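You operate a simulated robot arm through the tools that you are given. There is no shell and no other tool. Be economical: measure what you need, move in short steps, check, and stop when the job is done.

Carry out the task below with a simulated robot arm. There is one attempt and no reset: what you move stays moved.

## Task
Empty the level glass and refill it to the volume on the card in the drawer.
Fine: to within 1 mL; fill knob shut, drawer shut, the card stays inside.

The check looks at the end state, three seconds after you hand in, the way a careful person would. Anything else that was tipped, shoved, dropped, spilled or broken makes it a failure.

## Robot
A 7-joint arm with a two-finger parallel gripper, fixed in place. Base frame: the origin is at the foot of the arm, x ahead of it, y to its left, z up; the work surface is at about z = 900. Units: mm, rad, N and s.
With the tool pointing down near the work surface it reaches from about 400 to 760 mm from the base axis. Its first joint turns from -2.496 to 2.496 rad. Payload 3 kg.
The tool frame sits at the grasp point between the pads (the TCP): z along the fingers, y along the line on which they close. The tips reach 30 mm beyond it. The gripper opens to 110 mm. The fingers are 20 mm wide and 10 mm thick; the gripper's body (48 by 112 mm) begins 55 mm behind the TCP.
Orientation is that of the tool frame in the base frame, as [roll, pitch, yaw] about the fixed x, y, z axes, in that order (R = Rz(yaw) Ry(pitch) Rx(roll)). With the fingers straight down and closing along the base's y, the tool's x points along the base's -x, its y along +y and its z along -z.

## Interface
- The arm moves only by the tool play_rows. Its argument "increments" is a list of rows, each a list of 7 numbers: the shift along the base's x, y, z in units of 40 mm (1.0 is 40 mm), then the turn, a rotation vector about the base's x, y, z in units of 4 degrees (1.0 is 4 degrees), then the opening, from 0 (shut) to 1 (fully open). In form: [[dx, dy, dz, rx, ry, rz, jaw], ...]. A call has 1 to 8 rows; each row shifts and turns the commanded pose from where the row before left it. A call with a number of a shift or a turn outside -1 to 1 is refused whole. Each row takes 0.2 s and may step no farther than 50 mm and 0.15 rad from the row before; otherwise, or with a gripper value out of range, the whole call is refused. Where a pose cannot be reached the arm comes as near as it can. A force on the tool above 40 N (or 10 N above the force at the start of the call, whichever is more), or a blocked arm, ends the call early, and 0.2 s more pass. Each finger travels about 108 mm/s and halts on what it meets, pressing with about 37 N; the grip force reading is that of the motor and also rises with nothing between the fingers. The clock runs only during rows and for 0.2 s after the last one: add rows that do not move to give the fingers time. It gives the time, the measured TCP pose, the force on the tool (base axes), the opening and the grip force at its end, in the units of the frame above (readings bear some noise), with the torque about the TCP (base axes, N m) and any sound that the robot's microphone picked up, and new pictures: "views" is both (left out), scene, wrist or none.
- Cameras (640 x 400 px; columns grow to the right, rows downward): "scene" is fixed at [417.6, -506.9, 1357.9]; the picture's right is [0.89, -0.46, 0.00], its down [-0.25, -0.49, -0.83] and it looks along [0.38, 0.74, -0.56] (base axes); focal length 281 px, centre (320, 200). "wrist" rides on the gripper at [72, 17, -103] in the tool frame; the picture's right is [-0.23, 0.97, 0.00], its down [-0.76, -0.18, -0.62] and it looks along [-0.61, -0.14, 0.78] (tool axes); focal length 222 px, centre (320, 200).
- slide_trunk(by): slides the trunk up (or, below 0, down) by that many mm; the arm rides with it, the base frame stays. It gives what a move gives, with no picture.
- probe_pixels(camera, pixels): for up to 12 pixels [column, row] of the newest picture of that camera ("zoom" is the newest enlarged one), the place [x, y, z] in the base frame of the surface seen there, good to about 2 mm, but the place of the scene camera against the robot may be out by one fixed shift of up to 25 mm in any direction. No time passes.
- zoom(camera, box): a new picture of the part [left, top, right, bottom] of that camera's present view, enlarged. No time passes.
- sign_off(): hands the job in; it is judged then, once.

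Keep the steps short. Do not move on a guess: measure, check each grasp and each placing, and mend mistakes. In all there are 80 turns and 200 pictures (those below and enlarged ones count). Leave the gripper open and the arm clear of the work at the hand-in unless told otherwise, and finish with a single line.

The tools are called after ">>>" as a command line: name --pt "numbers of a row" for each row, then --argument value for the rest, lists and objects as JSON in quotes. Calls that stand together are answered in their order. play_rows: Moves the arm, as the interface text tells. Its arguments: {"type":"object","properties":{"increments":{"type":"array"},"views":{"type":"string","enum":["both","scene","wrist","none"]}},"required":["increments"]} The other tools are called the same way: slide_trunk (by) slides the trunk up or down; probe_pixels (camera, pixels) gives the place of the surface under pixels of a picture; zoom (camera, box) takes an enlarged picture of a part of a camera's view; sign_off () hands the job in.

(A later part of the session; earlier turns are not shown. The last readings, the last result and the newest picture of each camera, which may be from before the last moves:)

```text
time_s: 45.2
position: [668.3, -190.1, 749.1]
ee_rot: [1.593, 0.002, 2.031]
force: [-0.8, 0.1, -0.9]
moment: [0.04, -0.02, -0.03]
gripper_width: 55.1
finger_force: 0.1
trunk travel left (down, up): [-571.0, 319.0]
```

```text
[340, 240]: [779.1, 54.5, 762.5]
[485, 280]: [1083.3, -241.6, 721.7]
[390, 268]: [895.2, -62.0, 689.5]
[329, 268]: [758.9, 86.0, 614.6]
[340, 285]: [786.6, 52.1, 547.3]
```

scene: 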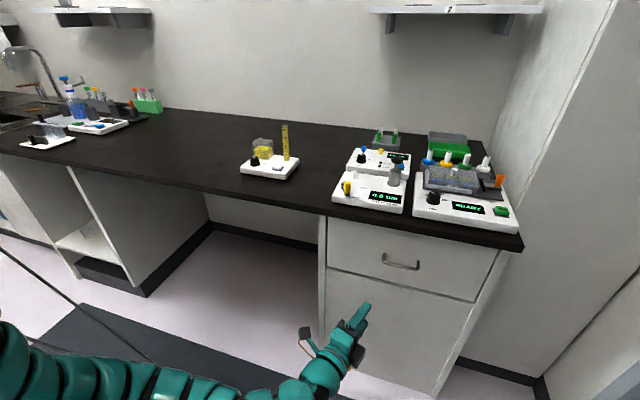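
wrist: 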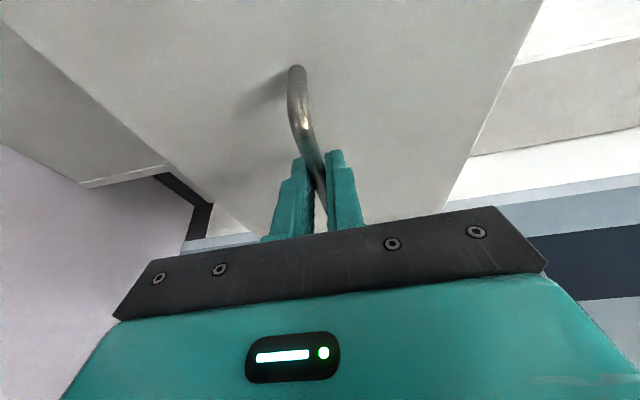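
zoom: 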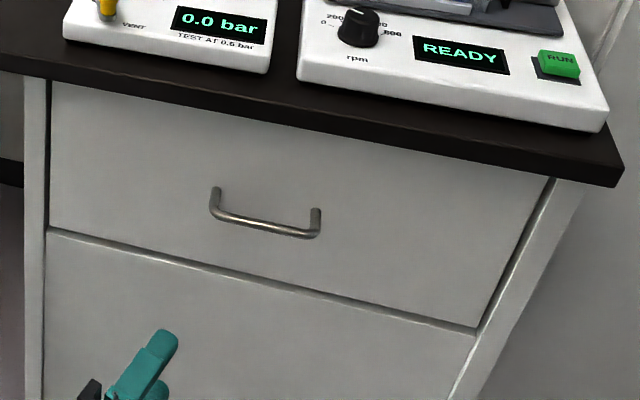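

The drawer is shut: the face probes match those from the start. Now I'll raise the trunk and turn the tool back to pointing down, in front of the bench.

>>> slide_trunk --by 240

>>> play_rows --pt "0 0 0 -0.951 0.853 0.5 0.5" --pt "0 0 0 -0.951 0.853 0.5 0.5" --pt "0 0 0 -0.951 0.853 0.5 0.5" --pt "0 0 0 -0.951 0.853 0.5 0.5" --pt "0 0 0 -0.951 0.853 0.5 0.5" --pt "0 0 0 -0.951 0.853 0.5 0.5" --pt "0 0 0 -0.951 0.853 0.5 0.5" --pt "0 0 0 -0.951 0.853 0.5 0.5" --views "none"

>>> play_rows --pt "0 0 0 -0.951 0.853 0.5 0.5" --pt "0 0 0 -0.951 0.853 0.5 0.5" --pt "0 0 0 -0.951 0.853 0.5 0.5" --pt "0 0 0 -0.951 0.853 0.5 0.5" --pt "0 0 0 -0.951 0.853 0.5 0.5" --pt "0 0 0 -0.951 0.853 0.5 0.5" --pt "0 0 0 -0.951 0.853 0.5 0.5" --pt "0 0 0 -0.951 0.853 0.5 0.5" --views "none"

>>> play_rows --pt "0 0 0 -0.951 0.853 0.5 0.5" --pt "0 0 0 -0.951 0.853 0.5 0.5" --pt "0 0 0 0 0 1 0.5" --pt "0 0 0 0 0 1 0.5" --pt "0 0 0 0 0 1 0.5" --pt "0 0 0 0 0 1 0.5" --pt "0 0 0 0 0 0.75 0.5" --views "scene"

```text
time_s: 47.7
position: [668.6, -191.7, 989.9]
ee_rot: [1.594, 0.001, 2.029]
force: [0.6, 0.0, 0.3]
moment: [-0.02, -0.02, 0.0]
gripper_width: 55.1
finger_force: 0.0
trunk travel left (down, up): [-811.0, 79.0]
```

```text
time_s: 49.5
position: [668.6, -191.6, 991.7]
ee_rot: [2.291, 0.151, 2.378]
force: [-0.1, 0.1, -0.3]
moment: [-0.01, 0.0, 0.0]
gripper_width: 54.7
finger_force: 0.0
trunk travel left (down, up): [-811.0, 79.0]
```

```text
time_s: 51.3
position: [668.4, -191.6, 989.9]
ee_rot: [2.996, 0.043, 2.738]
force: [0.1, -0.2, 0.4]
moment: [0.01, 0.03, 0.01]
gripper_width: 54.6
finger_force: 0.0
trunk travel left (down, up): [-811.0, 79.0]
```

```text
time_s: 52.9
position: [668.7, -190.9, 989.5]
ee_rot: [-3.121, -0.02, -3.138]
force: [-0.9, 0.1, -0.1]
moment: [-0.03, -0.01, 0.0]
gripper_width: 54.8
finger_force: 0.0
trunk travel left (down, up): [-811.0, 79.0]
```

scene: 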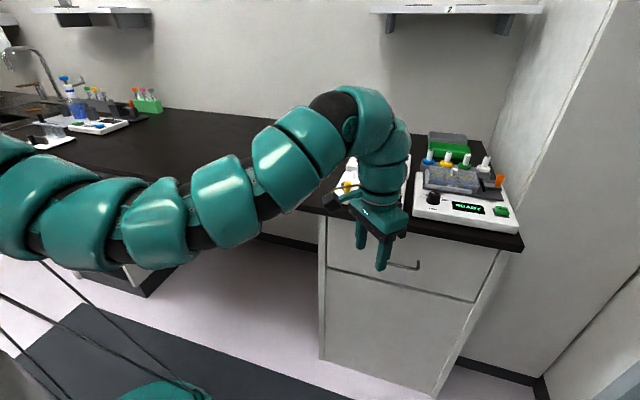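

The tool points down. I'll travel toward the front of the level-glass device, yawing the hand so the camera faces the front (yaw 225°).

>>> play_rows --pt "-0.32 0.97 0.2 0 0 1 0.3" --pt "-0.32 0.97 0.2 0 0 1 0.3" --pt "-0.32 0.97 0.2 0 0 1 0.3" --pt "-0.32 0.97 0.2 0 0 1 0.3" --pt "-0.32 0.97 0.2 0 0 1 0.3" --pt "-0.32 0.97 0.2 0 0 1 0.3" --pt "-0.32 0.97 0.1 0 0 1 0.3" --pt "-0.32 0.97 0.1 0 0 1 0.3" --views "none"

>>> play_rows --pt "-0.32 0.97 0 0 0 1 0.3" --pt "-0.32 0.97 0 0 0 1 0.3" --pt "0 0 0 0 0 1 0.3" --pt "0 0 0 0 0 0.3 0" --views "both"

```text
time_s: 54.7
position: [579.6, 125.5, 1014.1]
ee_rot: [-3.121, -0.02, -2.581]
force: [0.1, 0.0, 0.9]
moment: [-0.01, -0.03, 0.03]
gripper_width: 33.0
finger_force: 0.1
out of reach, approached as far as the arm can: row 2, 3, 4, 5, 6
trunk travel left (down, up): [-811.0, 79.0]
```

```text
time_s: 55.7
position: [554.0, 202.8, 1013.3]
ee_rot: [-3.121, -0.021, -2.349]
force: [0.3, -0.3, 0.0]
moment: [0.02, -0.02, 0.01]
gripper_width: 0.0
finger_force: 36.8
trunk travel left (down, up): [-811.0, 79.0]
```

scene: 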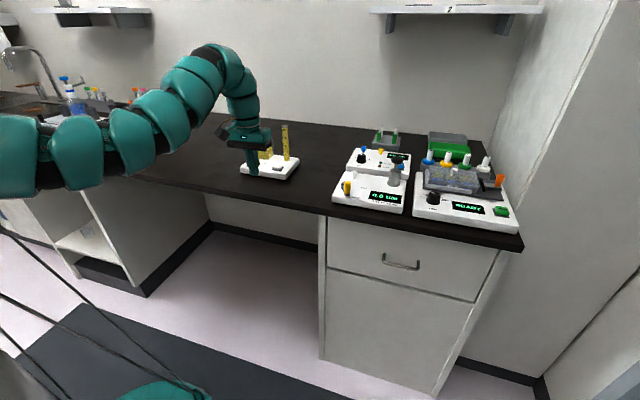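
wrist: 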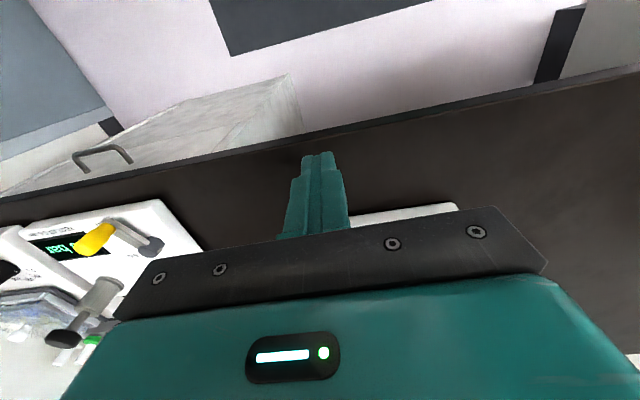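

I'll use the button centre measured earlier, (653, 310, 942), and hover with the closed fingertips about 30 mm above it.

>>> play_rows --pt "0.62 0.67 0 0 0 0 0" --pt "0.62 0.67 0 0 0 0 0" --pt "0.62 0.67 0 0 0 0 0" --pt "0.61 0.67 -0.3 0 0 0 0" --pt "0 0 0 0 0 0 0" --views "both"

>>> zoom --camera "scene" --box '[225, 115, 315, 185]'

```text
time_s: 56.9
position: [623.7, 273.1, 1014.5]
ee_rot: [-3.117, -0.022, -2.35]
force: [-0.1, 0.1, -0.5]
moment: [0.04, 0.0, 0.01]
gripper_width: 0.0
finger_force: 37.3
out of reach, approached as far as the arm can: row 3, 4
trunk travel left (down, up): [-811.0, 79.0]
```

scene: 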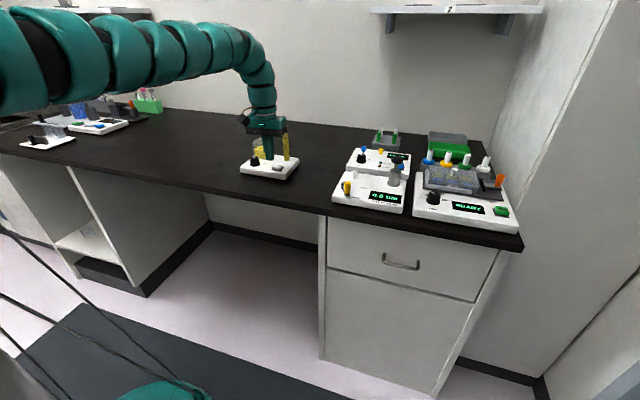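
wrist: 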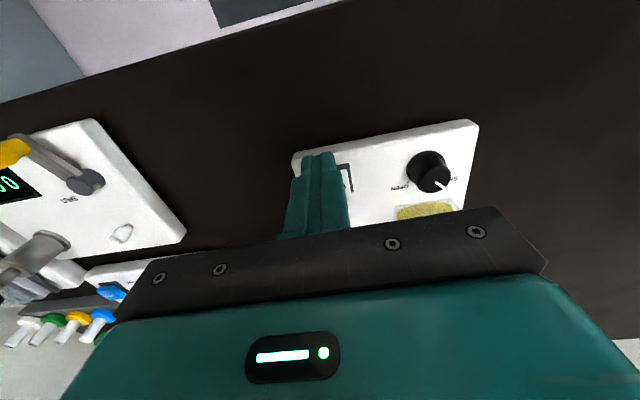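

```text
5.71 times, centred on (270, 150) of scene
```

zoom: 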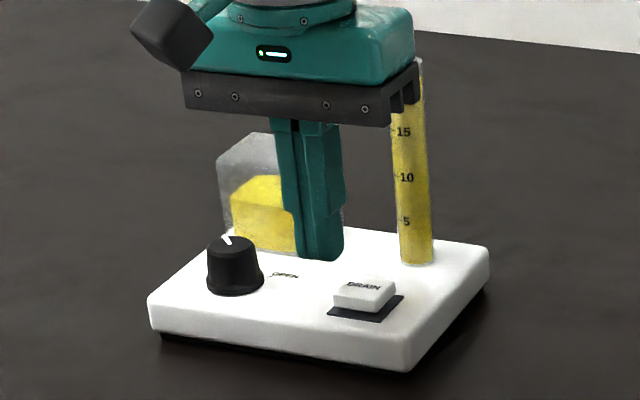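

The arm stopped short at (624, 273), above the front part of the device. I'll probe the device landmarks now in the wrist view, then try going lower, which earlier freed the reach.

>>> probe_pixels --camera "wrist" --pixels '[[427, 168], [441, 185], [349, 168], [345, 180], [300, 155], [470, 124], [425, 210], [397, 190], [462, 175]]'

>>> zoom --camera "wrist" --box '[270, 110, 490, 240]'

>>> play_rows --pt "0 0 -0.3 0 0 0 0" --pt "0.4 0.4 0 0 0 0 0" --views "none"

```text
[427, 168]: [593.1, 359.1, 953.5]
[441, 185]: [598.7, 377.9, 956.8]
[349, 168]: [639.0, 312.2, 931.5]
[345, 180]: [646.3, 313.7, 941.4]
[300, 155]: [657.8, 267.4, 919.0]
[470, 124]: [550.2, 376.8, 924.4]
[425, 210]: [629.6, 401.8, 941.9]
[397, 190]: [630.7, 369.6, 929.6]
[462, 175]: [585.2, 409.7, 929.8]
```

```text
2.91 times, centred on (380, 175) of wrist
```

zoom: 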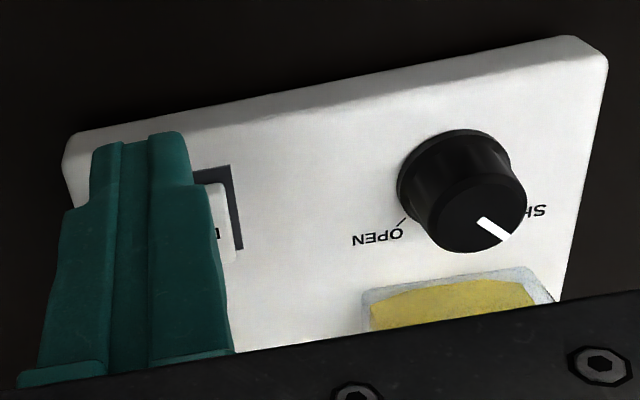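

```text
time_s: 57.5
position: [620.8, 272.9, 1002.5]
ee_rot: [-3.119, -0.023, -2.348]
force: [-0.1, -0.3, -0.2]
moment: [-0.05, 0.01, -0.01]
gripper_width: 0.0
finger_force: 37.1
out of reach, approached as far as the arm can: row 2
trunk travel left (down, up): [-811.0, 79.0]
```

Still blocked at this trunk height. I'll back off in front of the device, raise the tool, lower the trunk by 61 mm (its start height), and retry.

>>> play_rows --pt "-0.5 -0.5 0 0 0 0 0" --pt "-0.5 -0.5 0.5 0 0 0 0" --pt "-0.4 -0.4 0.5 0 0 0 0" --pt "0 0 0.5 0 0 0 0" --views "none"

>>> slide_trunk --by -61

>>> play_rows --pt "0.5 0.5 0.2 0 0 0 0" --pt "0.5 0.5 0 0 0 0 0" --pt "0.5 0.5 0 0 0 0 0" --pt "0.3 0.3 0 0 0 0 0" --pt "0.3 0.3 0 0 0 0 0" --views "scene"

```text
time_s: 58.5
position: [565.8, 212.8, 1061.0]
ee_rot: [-3.122, -0.021, -2.351]
force: [-0.2, 0.1, -0.5]
moment: [-0.01, 0.02, 0.02]
gripper_width: 0.1
finger_force: 37.3
trunk travel left (down, up): [-811.0, 79.0]
```

```text
time_s: 59.5
position: [564.5, 216.5, 999.8]
ee_rot: [-3.121, -0.02, -2.348]
force: [-0.1, 0.0, -0.1]
moment: [0.0, 0.02, -0.03]
gripper_width: 0.1
finger_force: 37.1
trunk travel left (down, up): [-750.0, 140.0]
```

```text
time_s: 60.7
position: [628.3, 279.7, 1009.0]
ee_rot: [-3.123, -0.02, -2.352]
force: [1.0, -0.8, -0.4]
moment: [0.01, 0.01, 0.03]
gripper_width: 0.0
finger_force: 36.9
out of reach, approached as far as the arm can: row 4, 5
trunk travel left (down, up): [-750.0, 140.0]
```

scene: 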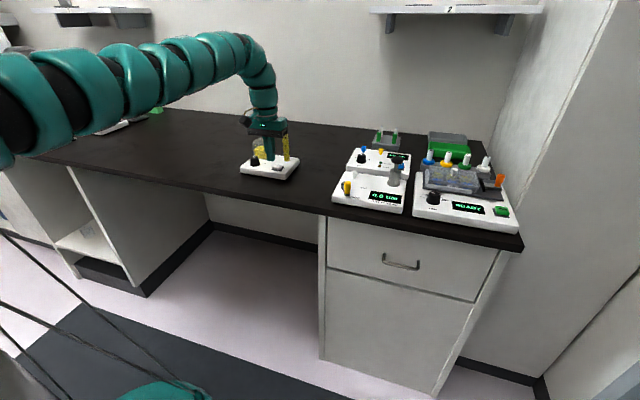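

A lower trunk gives more reach. I'll repeat with a further 140 mm lower, backing off and raising the tool first.

>>> play_rows --pt "-0.5 -0.5 0.2 0 0 0 0" --pt "-0.5 -0.5 0.6 0 0 0 0" --pt "-0.5 -0.5 0.6 0 0 0 0" --pt "0 0 0.9 0 0 0 0" --pt "0 0 0.7 0 0 0 0" --views "none"

>>> slide_trunk --by -130

>>> play_rows --pt "0.5 0.5 0.2 0 0 0 0" --pt "0.5 0.5 0 0 0 0 0" --pt "0.5 0.5 0 0 0 0 0" --pt "0.3 0.3 0 0 0 0 0" --pt "0.3 0.3 0 0 0 0 0" --views "scene"

```text
time_s: 61.9
position: [566.1, 219.5, 1129.3]
ee_rot: [-3.119, -0.021, -2.349]
force: [0.0, -0.5, -0.3]
moment: [-0.03, -0.01, 0.0]
gripper_width: 0.5
finger_force: 37.2
trunk travel left (down, up): [-750.0, 140.0]
```

```text
time_s: 63.5
position: [566.5, 218.3, 998.4]
ee_rot: [-3.121, -0.022, -2.351]
force: [-0.6, 0.0, -0.4]
moment: [-0.03, 0.02, 0.0]
gripper_width: 0.0
finger_force: 37.4
trunk travel left (down, up): [-620.0, 270.0]
```

```text
time_s: 64.7
position: [628.3, 280.1, 1004.9]
ee_rot: [-3.121, -0.021, -2.351]
force: [-0.3, -0.1, -0.2]
moment: [0.04, -0.02, 0.0]
gripper_width: 0.0
finger_force: 36.8
out of reach, approached as far as the arm can: row 4, 5
trunk travel left (down, up): [-620.0, 270.0]
```

scene: 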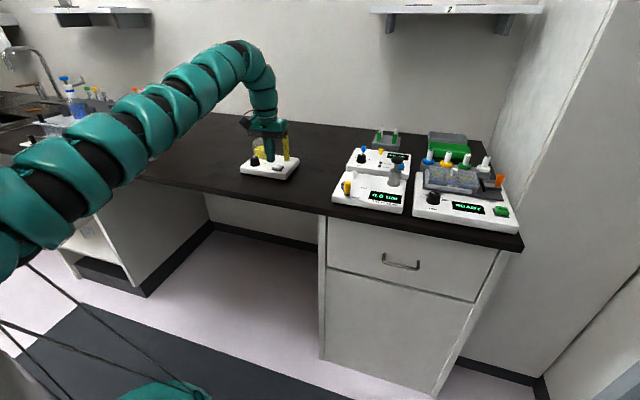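

The limit is the same at both heights, so it may depend on yaw. I'll test by turning the yaw back a little and pressing on.

>>> play_rows --pt "0 0 0 0 0 -1 0" --pt "0 0 0 0 0 -1 0" --pt "0 0 0 0 0 -1 0" --pt "0.2 0.2 0 0 0 -1 0" --pt "0.2 0.2 0 0 0 -1 0" --views "none"

```text
time_s: 65.9
position: [614.1, 293.8, 996.8]
ee_rot: [-3.119, -0.02, -2.665]
force: [-0.3, 0.6, 0.0]
moment: [-0.02, 0.0, -0.02]
gripper_width: 0.0
finger_force: 37.2
out of reach, approached as far as the arm can: row 4, 5
trunk travel left (down, up): [-620.0, 270.0]
```

This looks like an extension limit. The remedy is to tilt the tool outward so the wrist stays closer. I'll bring the trunk to the best height (+65), restore the yaw, and tilt about 16°, fingertips toward the device.

>>> slide_trunk --by 65

>>> play_rows --pt "-0.5 -0.5 0 0 0 1 0" --pt "-0.5 -0.5 0 0 0 1 0" --pt "0 0 0 0 0 1 0" --pt "0 0 0 0 0 1 0" --pt "0.3 0 -0.3 0.7 -0.7 0.5 0" --pt "0.4 0.4 -0.3 0.7 -0.7 0 0" --pt "0.4 0.4 -0.3 0.7 -0.7 0 0" --pt "0.4 0.4 -0.3 0.7 -0.7 0 0" --views "none"

```text
time_s: 66.9
position: [614.7, 292.4, 1062.8]
ee_rot: [-3.121, -0.023, -2.663]
force: [0.6, 0.1, 0.0]
moment: [-0.01, -0.01, -0.04]
gripper_width: 0.0
finger_force: 36.3
trunk travel left (down, up): [-685.0, 205.0]
```

```text
time_s: 68.7
position: [633.9, 300.5, 1015.1]
ee_rot: [-3.121, 0.255, -2.349]
force: [-0.4, 0.7, -0.8]
moment: [-0.01, 0.0, -0.01]
gripper_width: 0.0
finger_force: 36.7
trunk travel left (down, up): [-685.0, 205.0]
```

Reachable now. The fingertips lead the TCP by (5, 5, -29), so I'll move to put them over the button and look.

>>> play_rows --pt "0.35 0.11 -0.35 0 0 0 0" --pt "0 0 -0.35 0 0 0 0" --views "both"

>>> zoom --camera "scene" --box '[225, 115, 315, 185]'

>>> zoom --camera "wrist" --box '[270, 110, 490, 240]'

```text
time_s: 69.3
position: [646.6, 303.2, 989.3]
ee_rot: [-3.121, 0.254, -2.35]
force: [0.3, 0.1, -0.5]
moment: [-0.03, 0.02, 0.01]
gripper_width: 0.0
finger_force: 37.2
trunk travel left (down, up): [-685.0, 205.0]
```

scene: 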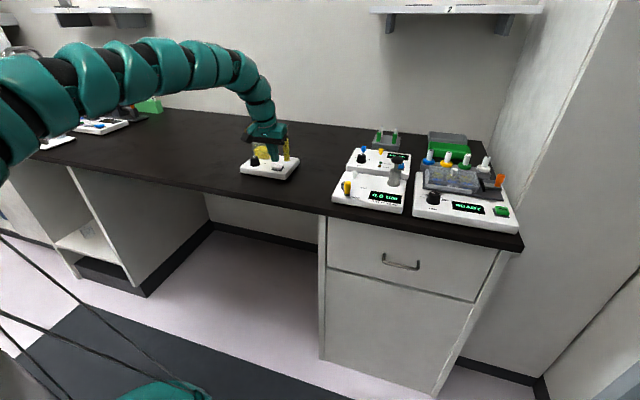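
wrist: 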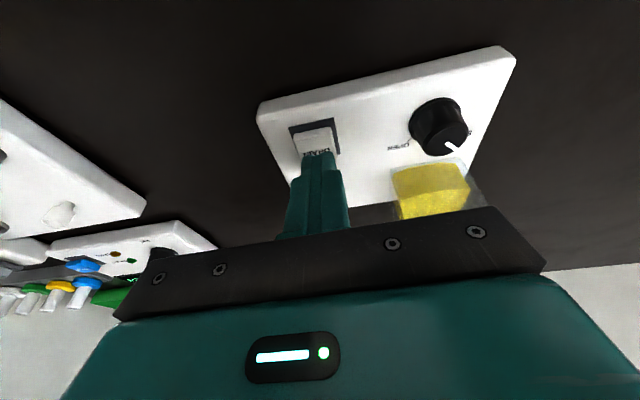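

```text
5.71 times, centred on (270, 150) of scene
```

zoom: 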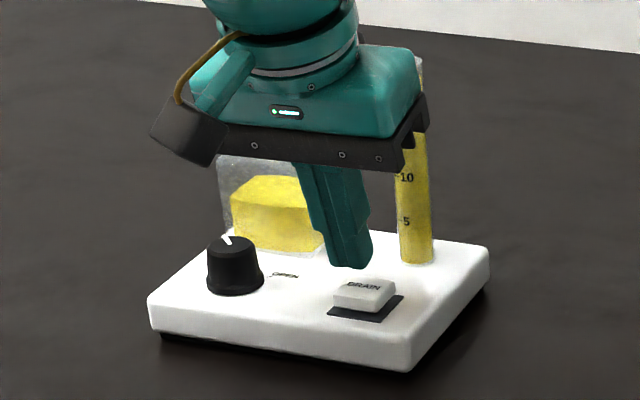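

```text
2.91 times, centred on (380, 175) of wrist
```

zoom: 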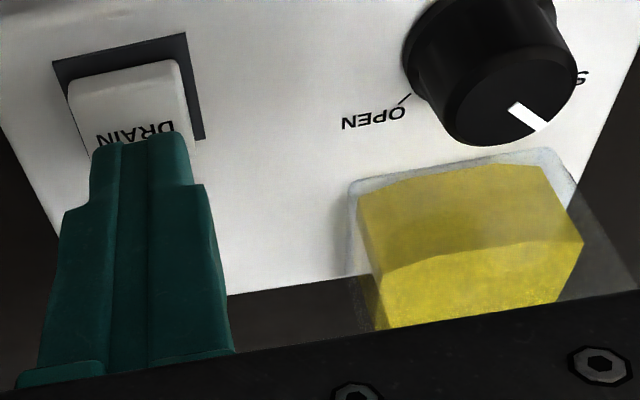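

>>> probe_pixels --camera "wrist" --pixels '[[302, 137], [329, 132], [315, 142], [310, 150], [328, 150], [335, 145], [440, 130], [458, 160], [443, 175], [404, 182], [462, 165]]'

```text
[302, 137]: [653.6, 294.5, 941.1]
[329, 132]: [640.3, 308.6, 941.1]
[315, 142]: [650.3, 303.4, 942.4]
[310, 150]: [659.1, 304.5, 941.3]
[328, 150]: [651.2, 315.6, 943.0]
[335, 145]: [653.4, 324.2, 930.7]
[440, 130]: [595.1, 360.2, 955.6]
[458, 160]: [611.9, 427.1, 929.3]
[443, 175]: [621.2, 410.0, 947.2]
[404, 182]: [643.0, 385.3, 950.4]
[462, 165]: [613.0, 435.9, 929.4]
```

The tip is over the button centre (652, 308). I'll lower 16 mm to contact, then press in small steps.

>>> play_rows --pt "0 0 -0.3 0 0 0 0" --pt "0 0 -0.1 0 0 0 0" --pt "0 0 -0.05 0 0 0 0" --pt "0 0 -0.05 0 0 0 0" --views "none"

>>> zoom --camera "scene" --box '[225, 115, 315, 185]'

```text
time_s: 70.3
position: [648.0, 304.4, 969.9]
ee_rot: [-3.12, 0.261, -2.349]
force: [7.4, 4.6, 18.9]
moment: [0.12, -0.19, 0.04]
gripper_width: 0.0
finger_force: 37.2
trunk travel left (down, up): [-685.0, 205.0]
heard: click
```

```text
5.71 times, centred on (270, 150) of scene
```

zoom: 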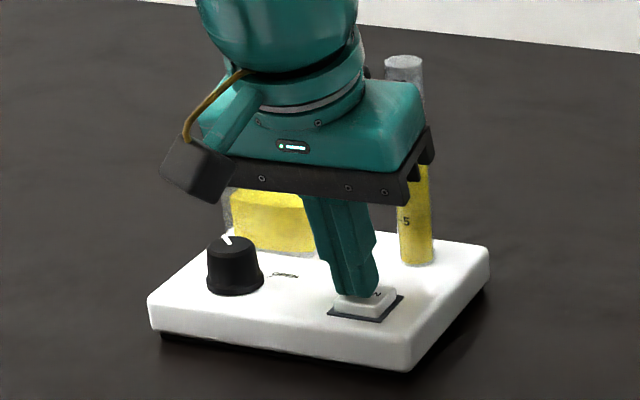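

Click heard, and the top of the glass looks paler. I'll hold for 1.6 s and watch the level.

>>> play_rows --pt "0 0 0 0 0 0 0" --pt "0 0 0 0 0 0 0" --pt "0 0 0 0 0 0 0" --pt "0 0 0 0 0 0 0" --pt "0 0 0 0 0 0 0" --pt "0 0 0 0 0 0 0" --pt "0 0 0 0 0 0 0" --views "none"

>>> zoom --camera "scene" --box '[225, 115, 315, 185]'

```text
time_s: 71.9
position: [648.1, 302.3, 969.1]
ee_rot: [-3.119, 0.258, -2.35]
force: [11.9, 6.8, 32.3]
moment: [0.15, -0.36, 0.02]
gripper_width: 0.1
finger_force: 37.4
trunk travel left (down, up): [-685.0, 205.0]
```

```text
5.71 times, centred on (270, 150) of scene
```

zoom: 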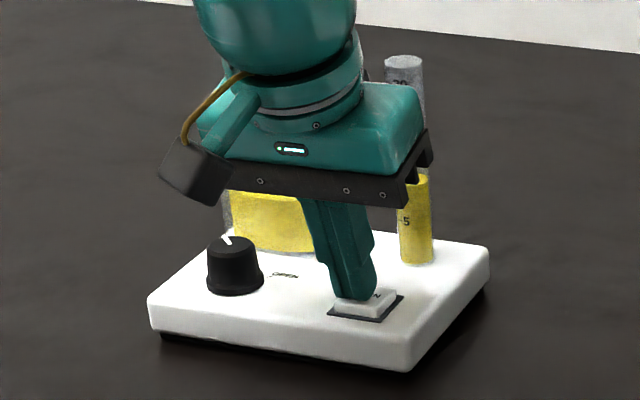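

It's draining: the level is now about 10 mL. I'll keep holding.

>>> play_rows --pt "0 0 0 0 0 0 0" --pt "0 0 0 0 0 0 0" --pt "0 0 0 0 0 0 0" --pt "0 0 0 0 0 0 0" --pt "0 0 0 0 0 0 0" --pt "0 0 0 0 0 0 0" --pt "0 0 0 0 0 0 0" --pt "0 0 0 0 0 0 0" --views "none"

>>> zoom --camera "scene" --box '[225, 115, 315, 185]'

```text
time_s: 73.7
position: [645.4, 301.6, 968.6]
ee_rot: [-3.119, 0.256, -2.349]
force: [5.2, 3.0, 31.3]
moment: [0.11, -0.1, 0.01]
gripper_width: 0.3
finger_force: 36.7
trunk travel left (down, up): [-685.0, 205.0]
```

```text
5.71 times, centred on (270, 150) of scene
```

zoom: 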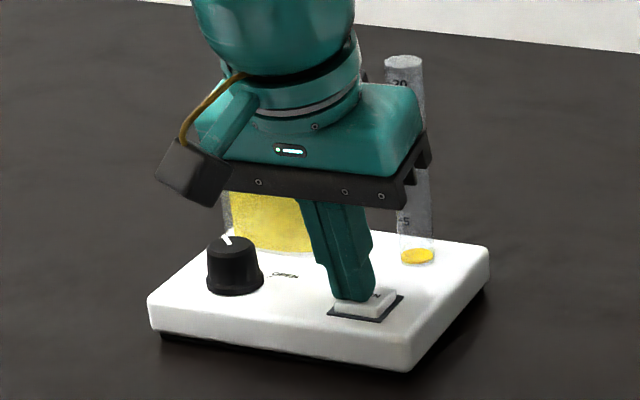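

Nearly empty, so I'll hold a bit longer.

>>> play_rows --pt "0 0 0 0 0 0 0" --pt "0 0 0 0 0 0 0" --pt "0 0 0 0 0 0 0" --pt "0 0 0 0 0 0 0" --pt "0 0 0 0 0 0 0" --views "none"

>>> zoom --camera "scene" --box '[225, 115, 315, 185]'

```text
time_s: 74.9
position: [646.6, 302.5, 969.4]
ee_rot: [-3.118, 0.258, -2.348]
force: [-1.4, -1.6, 28.2]
moment: [0.01, 0.12, 0.02]
gripper_width: 0.0
finger_force: 37.0
trunk travel left (down, up): [-685.0, 205.0]
```

```text
5.71 times, centred on (270, 150) of scene
```

zoom: 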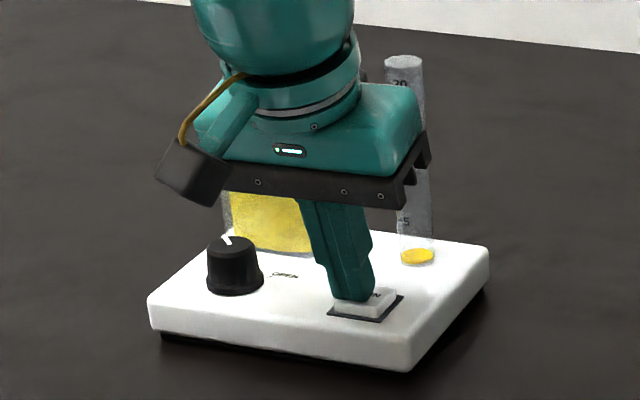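

The glass is empty and the level has stopped changing. I'll lift off the button, move above the knob at (595, 361), and open the fingers.

>>> play_rows --pt "0 0 0.4 0 0 0 0" --pt "0 0 0.6 0 0 0 0" --pt "-0.35 0.34 0 0 0 0 0.5" --pt "-0.35 0.34 0 0 0 0 0.5" --pt "-0.35 0.34 0 0 0 0 0.5" --pt "-0.35 0.34 0 0 0 0 0.5" --pt "0 0 0 0 0 0 0.5" --views "both"

>>> zoom --camera "wrist" --box '[220, 80, 440, 220]'

>>> zoom --camera "scene" --box '[225, 115, 315, 185]'

```text
time_s: 76.5
position: [592.6, 357.3, 1005.8]
ee_rot: [-3.12, 0.256, -2.35]
force: [-0.2, -0.4, -0.1]
moment: [0.0, 0.02, 0.0]
gripper_width: 55.3
finger_force: 0.0
trunk travel left (down, up): [-685.0, 205.0]
```

scene: 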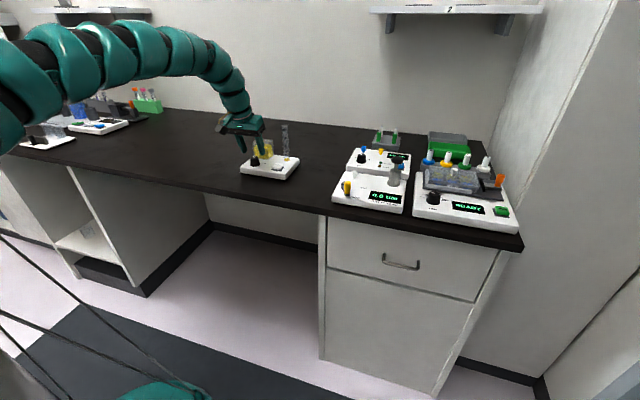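
wrist: 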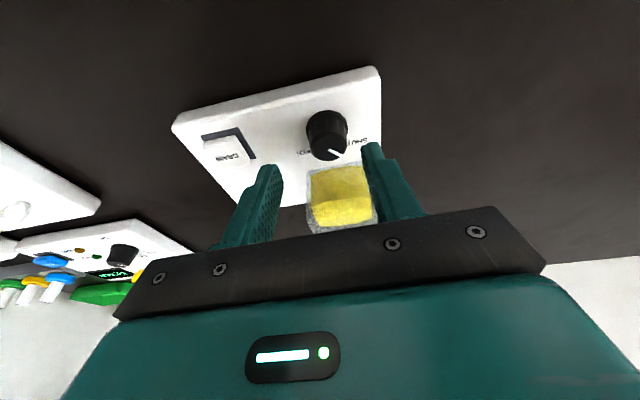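

```text
2.86 times, centred on (330, 150) of wrist
```

zoom: 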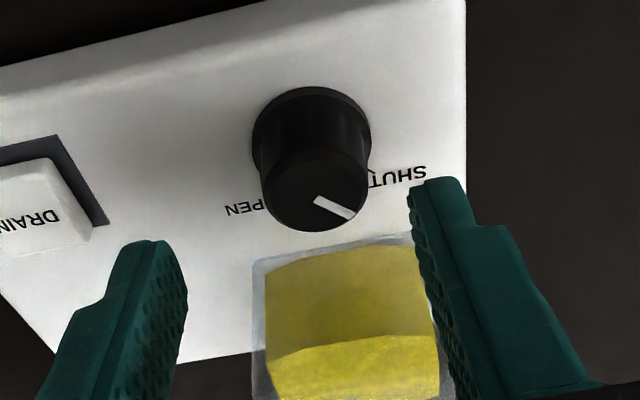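

```text
5.71 times, centred on (270, 150) of scene
```

zoom: 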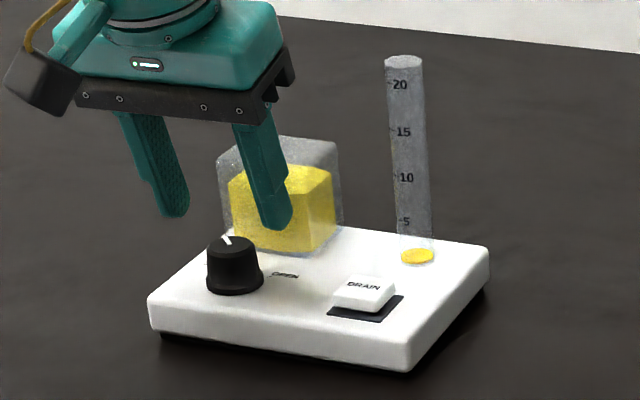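

The knob's mark points to SHUT (back-left) and OPEN is to the back-right, so opening is clockwise from above. I'll check the knob centre.

>>> probe_pixels --camera "zoom" --pixels '[[315, 255], [285, 270], [235, 255]]'

>>> probe_pixels --camera "wrist" --pixels '[[328, 147], [328, 138], [314, 142], [343, 142], [328, 157], [331, 147], [342, 155], [270, 175], [372, 155], [347, 140], [309, 153]]'

```text
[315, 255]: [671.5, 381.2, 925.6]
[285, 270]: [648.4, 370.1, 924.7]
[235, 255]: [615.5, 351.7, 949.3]
```

```text
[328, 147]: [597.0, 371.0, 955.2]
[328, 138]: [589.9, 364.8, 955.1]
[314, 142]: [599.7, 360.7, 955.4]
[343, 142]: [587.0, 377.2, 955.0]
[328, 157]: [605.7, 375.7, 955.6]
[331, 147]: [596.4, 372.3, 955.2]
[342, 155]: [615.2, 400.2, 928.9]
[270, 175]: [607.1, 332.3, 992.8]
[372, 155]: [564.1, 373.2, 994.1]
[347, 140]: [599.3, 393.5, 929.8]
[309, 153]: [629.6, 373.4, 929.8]
```

The knob-top centre is at (597, 370), about 27 mm across. I'll correct by +8.7 mm in y, descend with fingertips to z≈936, and close.

>>> play_rows --pt "0.01 0.22 0 0 0 0 0.5" --pt "0 0 -0.5 0 0 0 0.5" --pt "0 0 -0.45 0 0 0 0.5" --pt "0 0 0 0 0 0 0.5" --views "wrist"

>>> zoom --camera "wrist" --box '[220, 100, 440, 240]'

>>> zoom --camera "scene" --box '[225, 115, 315, 185]'

```text
time_s: 77.5
position: [593.1, 366.1, 968.9]
ee_rot: [-3.122, 0.254, -2.349]
force: [-0.3, 0.6, 0.6]
moment: [0.04, -0.02, 0.01]
gripper_width: 55.0
finger_force: 0.1
trunk travel left (down, up): [-685.0, 205.0]
```

wrist: 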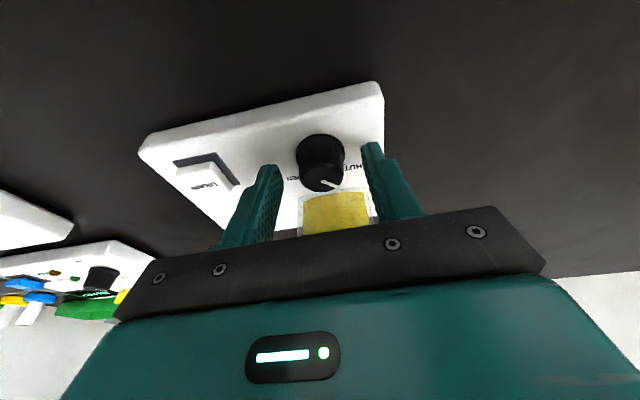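

```text
2.86 times, centred on (330, 170) of wrist
```

zoom: 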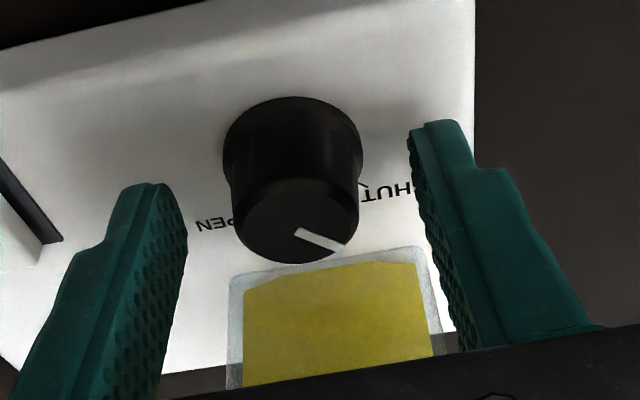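

```text
5.71 times, centred on (270, 150) of scene
```

zoom: 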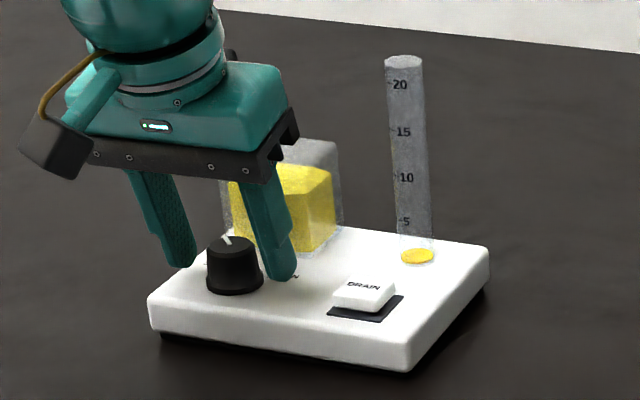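

The knob is centred between the fingertips. Closing.

>>> play_rows --pt "0 0 0 0 0 0 0.2" --pt "0 0 0 0 0 0 0" --pt "0 0 0 0 0 0 0" --views "wrist"

>>> zoom --camera "wrist" --box '[220, 100, 440, 240]'

```text
time_s: 78.3
position: [592.7, 367.2, 968.8]
ee_rot: [-3.121, 0.255, -2.35]
force: [-2.5, 1.8, 0.4]
moment: [0.63, 0.45, 0.02]
gripper_width: 30.0
finger_force: 36.5
trunk travel left (down, up): [-685.0, 205.0]
```

wrist: 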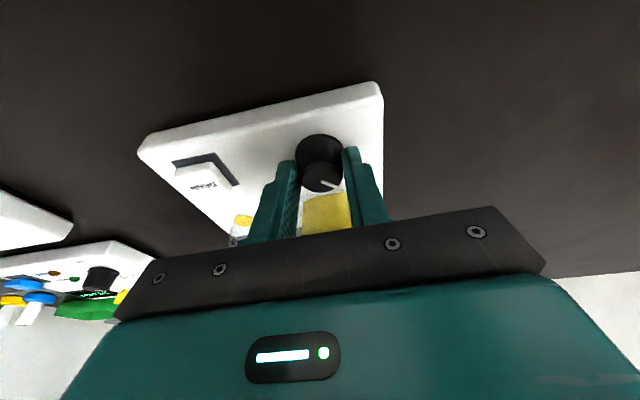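

```text
2.86 times, centred on (330, 170) of wrist
```

zoom: 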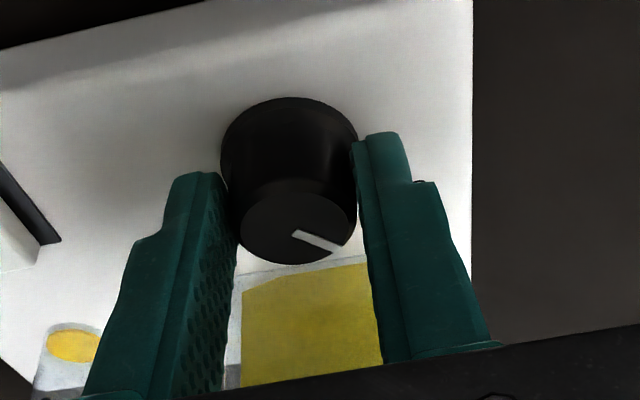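

The knob is held at 30 mm. I'll turn it clockwise 16° and check the knob and the glass.

>>> play_rows --pt "-0.007 0.007 0 0 0 -1 0" --pt "-0.007 0.007 0 0 0 -1 0" --pt "-0.007 0.007 0 0 0 -1 0" --pt "-0.007 0.007 0 0 0 -1 0" --views "wrist"

>>> zoom --camera "wrist" --box '[220, 100, 440, 240]'

>>> zoom --camera "scene" --box '[225, 115, 315, 185]'

```text
time_s: 79.3
position: [591.5, 369.3, 968.4]
ee_rot: [-3.12, 0.254, -2.629]
force: [-5.5, 0.6, 0.3]
moment: [0.28, 0.75, 0.01]
gripper_width: 29.6
finger_force: 37.1
trunk travel left (down, up): [-685.0, 205.0]
```

wrist: 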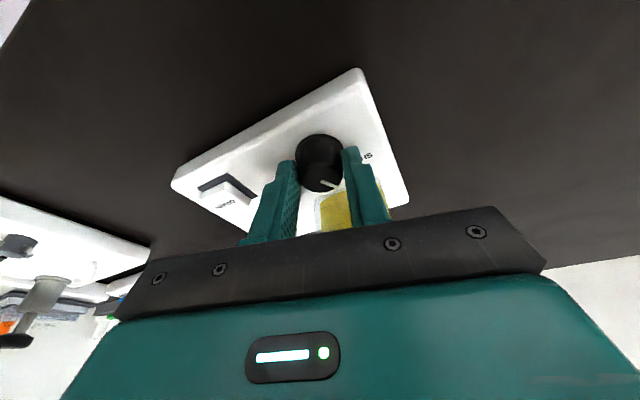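

```text
2.86 times, centred on (330, 170) of wrist
```

zoom: 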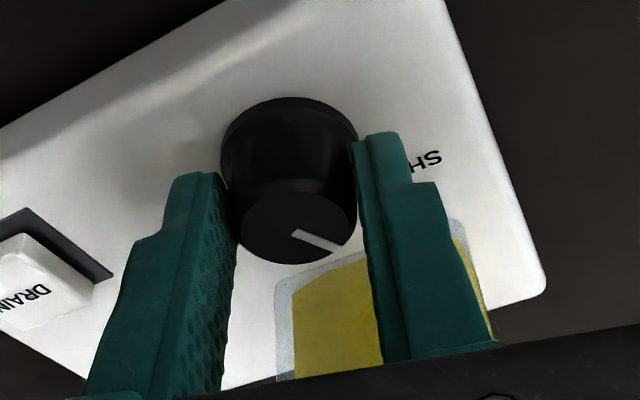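

```text
5.71 times, centred on (270, 150) of scene
```

zoom: 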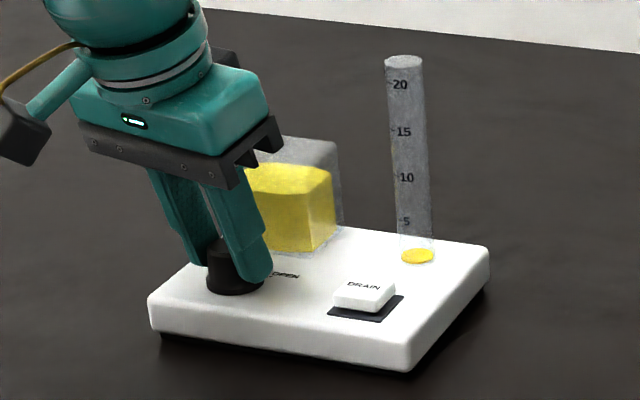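

The knob turned with the hand. No flow is visible yet. I'll turn another 8° and wait a moment.

>>> play_rows --pt "-0.005 0.008 0 0 0 -1 0" --pt "-0.005 0.008 0 0 0 -1 0" --pt "0 0 0 0 0 0 0" --views "none"

>>> zoom --camera "scene" --box '[260, 120, 310, 165]'

```text
time_s: 80.1
position: [591.0, 370.2, 968.3]
ee_rot: [-3.116, 0.253, -2.769]
force: [-1.5, 5.4, 0.0]
moment: [0.79, 0.18, 0.06]
gripper_width: 29.5
finger_force: 37.8
trunk travel left (down, up): [-685.0, 205.0]
```

```text
8.89 times, centred on (285, 142) of scene
```

zoom: 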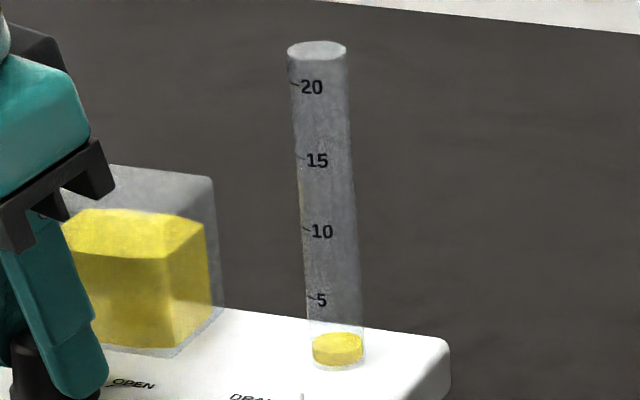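

Flow has started at a slow trickle. I'll hold 1 s to measure the rate.

>>> play_rows --pt "0 0 0 0 0 0 0" --pt "0 0 0 0 0 0 0" --pt "0 0 0 0 0 0 0" --pt "0 0 0 0 0 0 0" --views "none"

>>> zoom --camera "scene" --box '[260, 120, 310, 165]'

```text
time_s: 81.1
position: [590.8, 369.0, 969.0]
ee_rot: [-3.119, 0.252, -2.769]
force: [-2.0, 5.0, 0.2]
moment: [0.62, 0.44, 0.02]
gripper_width: 29.6
finger_force: 36.5
trunk travel left (down, up): [-685.0, 205.0]
```

```text
8.89 times, centred on (285, 142) of scene
```

zoom: 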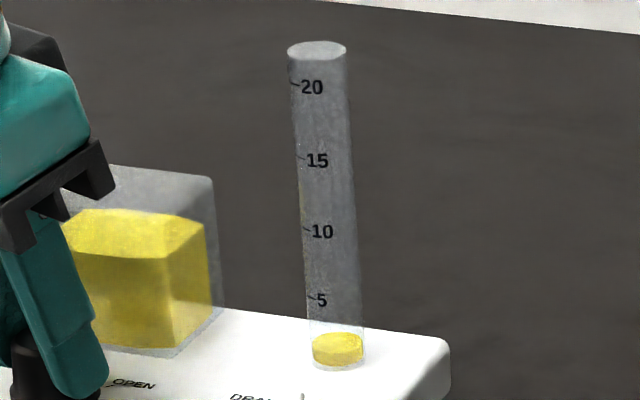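

No change over 1 s, so the valve isn't open yet and that disc is the empty residue. I'll take a closer zoom as a baseline and open 8° more.

>>> zoom --camera "scene" --box '[282, 148, 306, 163]'

>>> play_rows --pt "-0.004 0.009 0 0 0 -1 0" --pt "-0.003 0.009 0 0 0 -1 0" --pt "0 0 0 0 0 0 0" --views "none"

>>> zoom --camera "scene" --box '[282, 148, 306, 163]'

```text
16.00 times, centred on (294, 156) of scene
```

zoom: 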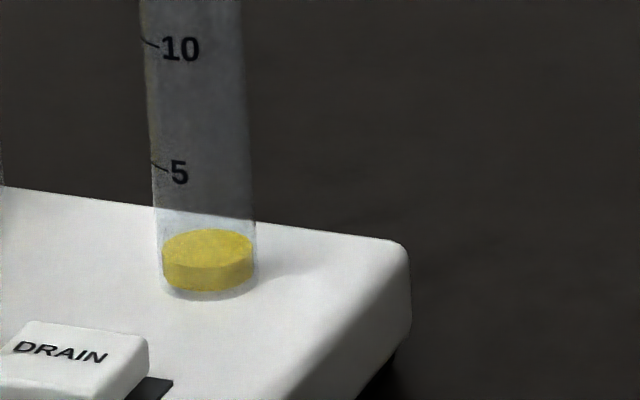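

```text
time_s: 81.9
position: [591.5, 369.1, 968.8]
ee_rot: [-3.119, 0.255, -2.908]
force: [-0.8, 2.6, 0.6]
moment: [0.66, -0.06, 0.03]
gripper_width: 29.6
finger_force: 36.9
trunk travel left (down, up): [-685.0, 205.0]
```

```text
16.00 times, centred on (294, 156) of scene
```

zoom: 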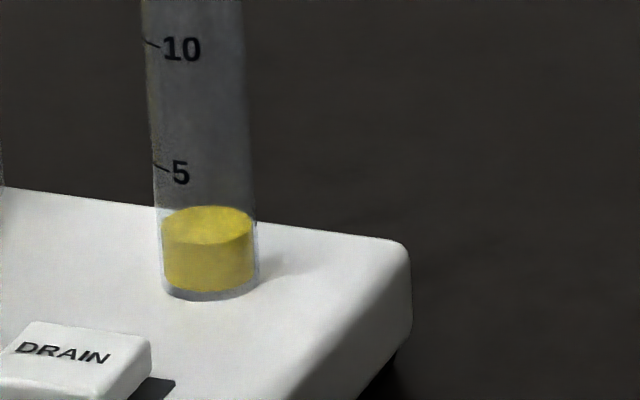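

Now it flows: the level rose to about 2.5 mL. I'll hold 0.8 s to get the rate.

>>> play_rows --pt "0 0 0 0 0 0 0" --pt "0 0 0 0 0 0 0" --pt "0 0 0 0 0 0 0" --views "none"

>>> zoom --camera "scene" --box '[280, 140, 308, 158]'

```text
time_s: 82.7
position: [591.6, 368.9, 968.7]
ee_rot: [-3.12, 0.255, -2.909]
force: [2.9, 4.0, 0.3]
moment: [0.62, 0.15, 0.04]
gripper_width: 29.7
finger_force: 36.7
trunk travel left (down, up): [-685.0, 205.0]
```

```text
16.00 times, centred on (294, 149) of scene
```

zoom: 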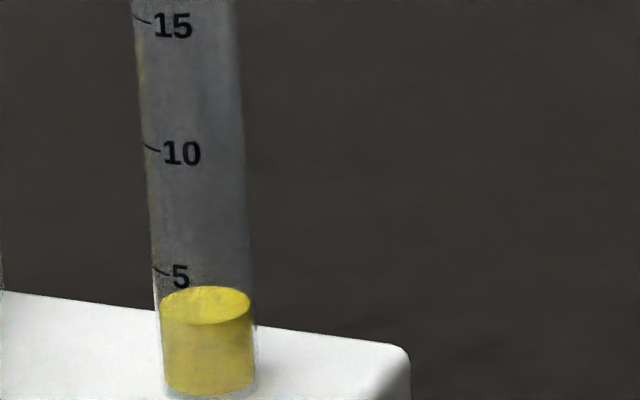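

The rate is about 1.6 mL/s and the level about 3.5 mL. I'll hold for 3.6 s.

>>> play_rows --pt "0 0 0 0 0 0 0" --pt "0 0 0 0 0 0 0" --pt "0 0 0 0 0 0 0" --pt "0 0 0 0 0 0 0" --pt "0 0 0 0 0 0 0" --pt "0 0 0 0 0 0 0" --pt "0 0 0 0 0 0 0" --pt "0 0 0 0 0 0 0" --views "none"

>>> play_rows --pt "0 0 0 0 0 0 0" --pt "0 0 0 0 0 0 0" --pt "0 0 0 0 0 0 0" --pt "0 0 0 0 0 0 0" --pt "0 0 0 0 0 0 0" --pt "0 0 0 0 0 0 0" --pt "0 0 0 0 0 0 0" --pt "0 0 0 0 0 0 0" --views "none"

>>> zoom --camera "scene" --box '[276, 130, 308, 150]'

```text
time_s: 84.5
position: [592.0, 369.3, 967.1]
ee_rot: [-3.12, 0.254, -2.909]
force: [6.1, 5.0, 3.2]
moment: [0.69, -0.12, 0.03]
gripper_width: 29.6
finger_force: 36.9
trunk travel left (down, up): [-685.0, 205.0]
```

```text
time_s: 86.3
position: [591.4, 369.7, 967.9]
ee_rot: [-3.121, 0.254, -2.907]
force: [9.0, 7.5, 7.5]
moment: [0.72, -0.18, 0.02]
gripper_width: 29.5
finger_force: 37.4
trunk travel left (down, up): [-685.0, 205.0]
```

```text
16.00 times, centred on (292, 140) of scene
```

zoom: 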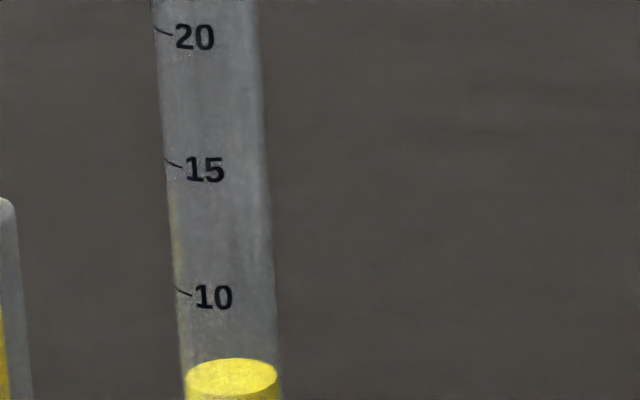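

Level about 6.5 mL, rising at about 0.85 mL/s. I'll hold 5.4 s more.

>>> play_rows --pt "0 0 0 0 0 0 0" --pt "0 0 0 0 0 0 0" --pt "0 0 0 0 0 0 0" --pt "0 0 0 0 0 0 0" --pt "0 0 0 0 0 0 0" --pt "0 0 0 0 0 0 0" --pt "0 0 0 0 0 0 0" --pt "0 0 0 0 0 0 0" --views "none"

>>> play_rows --pt "0 0 0 0 0 0 0" --pt "0 0 0 0 0 0 0" --pt "0 0 0 0 0 0 0" --pt "0 0 0 0 0 0 0" --pt "0 0 0 0 0 0 0" --pt "0 0 0 0 0 0 0" --pt "0 0 0 0 0 0 0" --pt "0 0 0 0 0 0 0" --views "none"

>>> zoom --camera "scene" --box '[276, 130, 308, 150]'

```text
time_s: 88.1
position: [590.9, 369.1, 968.0]
ee_rot: [-3.121, 0.255, -2.908]
force: [10.2, 7.1, 9.6]
moment: [0.75, -0.16, 0.02]
gripper_width: 29.4
finger_force: 37.1
trunk travel left (down, up): [-685.0, 205.0]
```

```text
time_s: 89.9
position: [591.3, 368.6, 968.3]
ee_rot: [-3.12, 0.252, -2.909]
force: [9.5, 7.5, 9.7]
moment: [0.74, -0.24, 0.04]
gripper_width: 29.4
finger_force: 36.7
trunk travel left (down, up): [-685.0, 205.0]
```

```text
16.00 times, centred on (292, 140) of scene
```

zoom: 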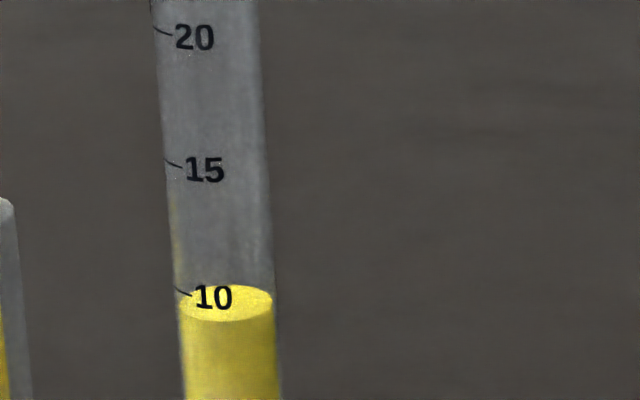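

About 9.4 mL. I'll hold 3.6 s more.

>>> play_rows --pt "0 0 0 0 0 0 0" --pt "0 0 0 0 0 0 0" --pt "0 0 0 0 0 0 0" --pt "0 0 0 0 0 0 0" --pt "0 0 0 0 0 0 0" --pt "0 0 0 0 0 0 0" --pt "0 0 0 0 0 0 0" --pt "0 0 0 0 0 0 0" --views "none"

>>> play_rows --pt "0 0 0 0 0 0 0" --pt "0 0 0 0 0 0 0" --pt "0 0 0 0 0 0 0" --pt "0 0 0 0 0 0 0" --pt "0 0 0 0 0 0 0" --pt "0 0 0 0 0 0 0" --pt "0 0 0 0 0 0 0" --pt "0 0 0 0 0 0 0" --views "none"

>>> zoom --camera "scene" --box '[276, 130, 308, 150]'

```text
time_s: 91.7
position: [591.6, 368.4, 967.8]
ee_rot: [-3.122, 0.256, -2.907]
force: [8.1, 7.0, 8.1]
moment: [0.71, -0.14, 0.03]
gripper_width: 29.6
finger_force: 37.2
trunk travel left (down, up): [-685.0, 205.0]
```

```text
time_s: 93.5
position: [590.9, 368.5, 967.9]
ee_rot: [-3.121, 0.254, -2.907]
force: [6.7, 5.7, 6.2]
moment: [0.73, -0.13, 0.09]
gripper_width: 29.2
finger_force: 36.9
trunk travel left (down, up): [-685.0, 205.0]
```

```text
16.00 times, centred on (292, 140) of scene
```

zoom: 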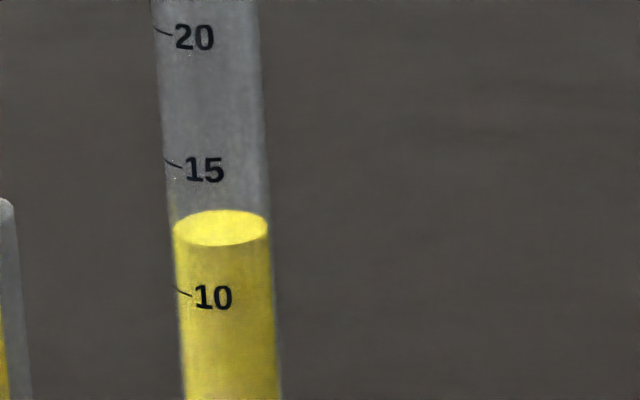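

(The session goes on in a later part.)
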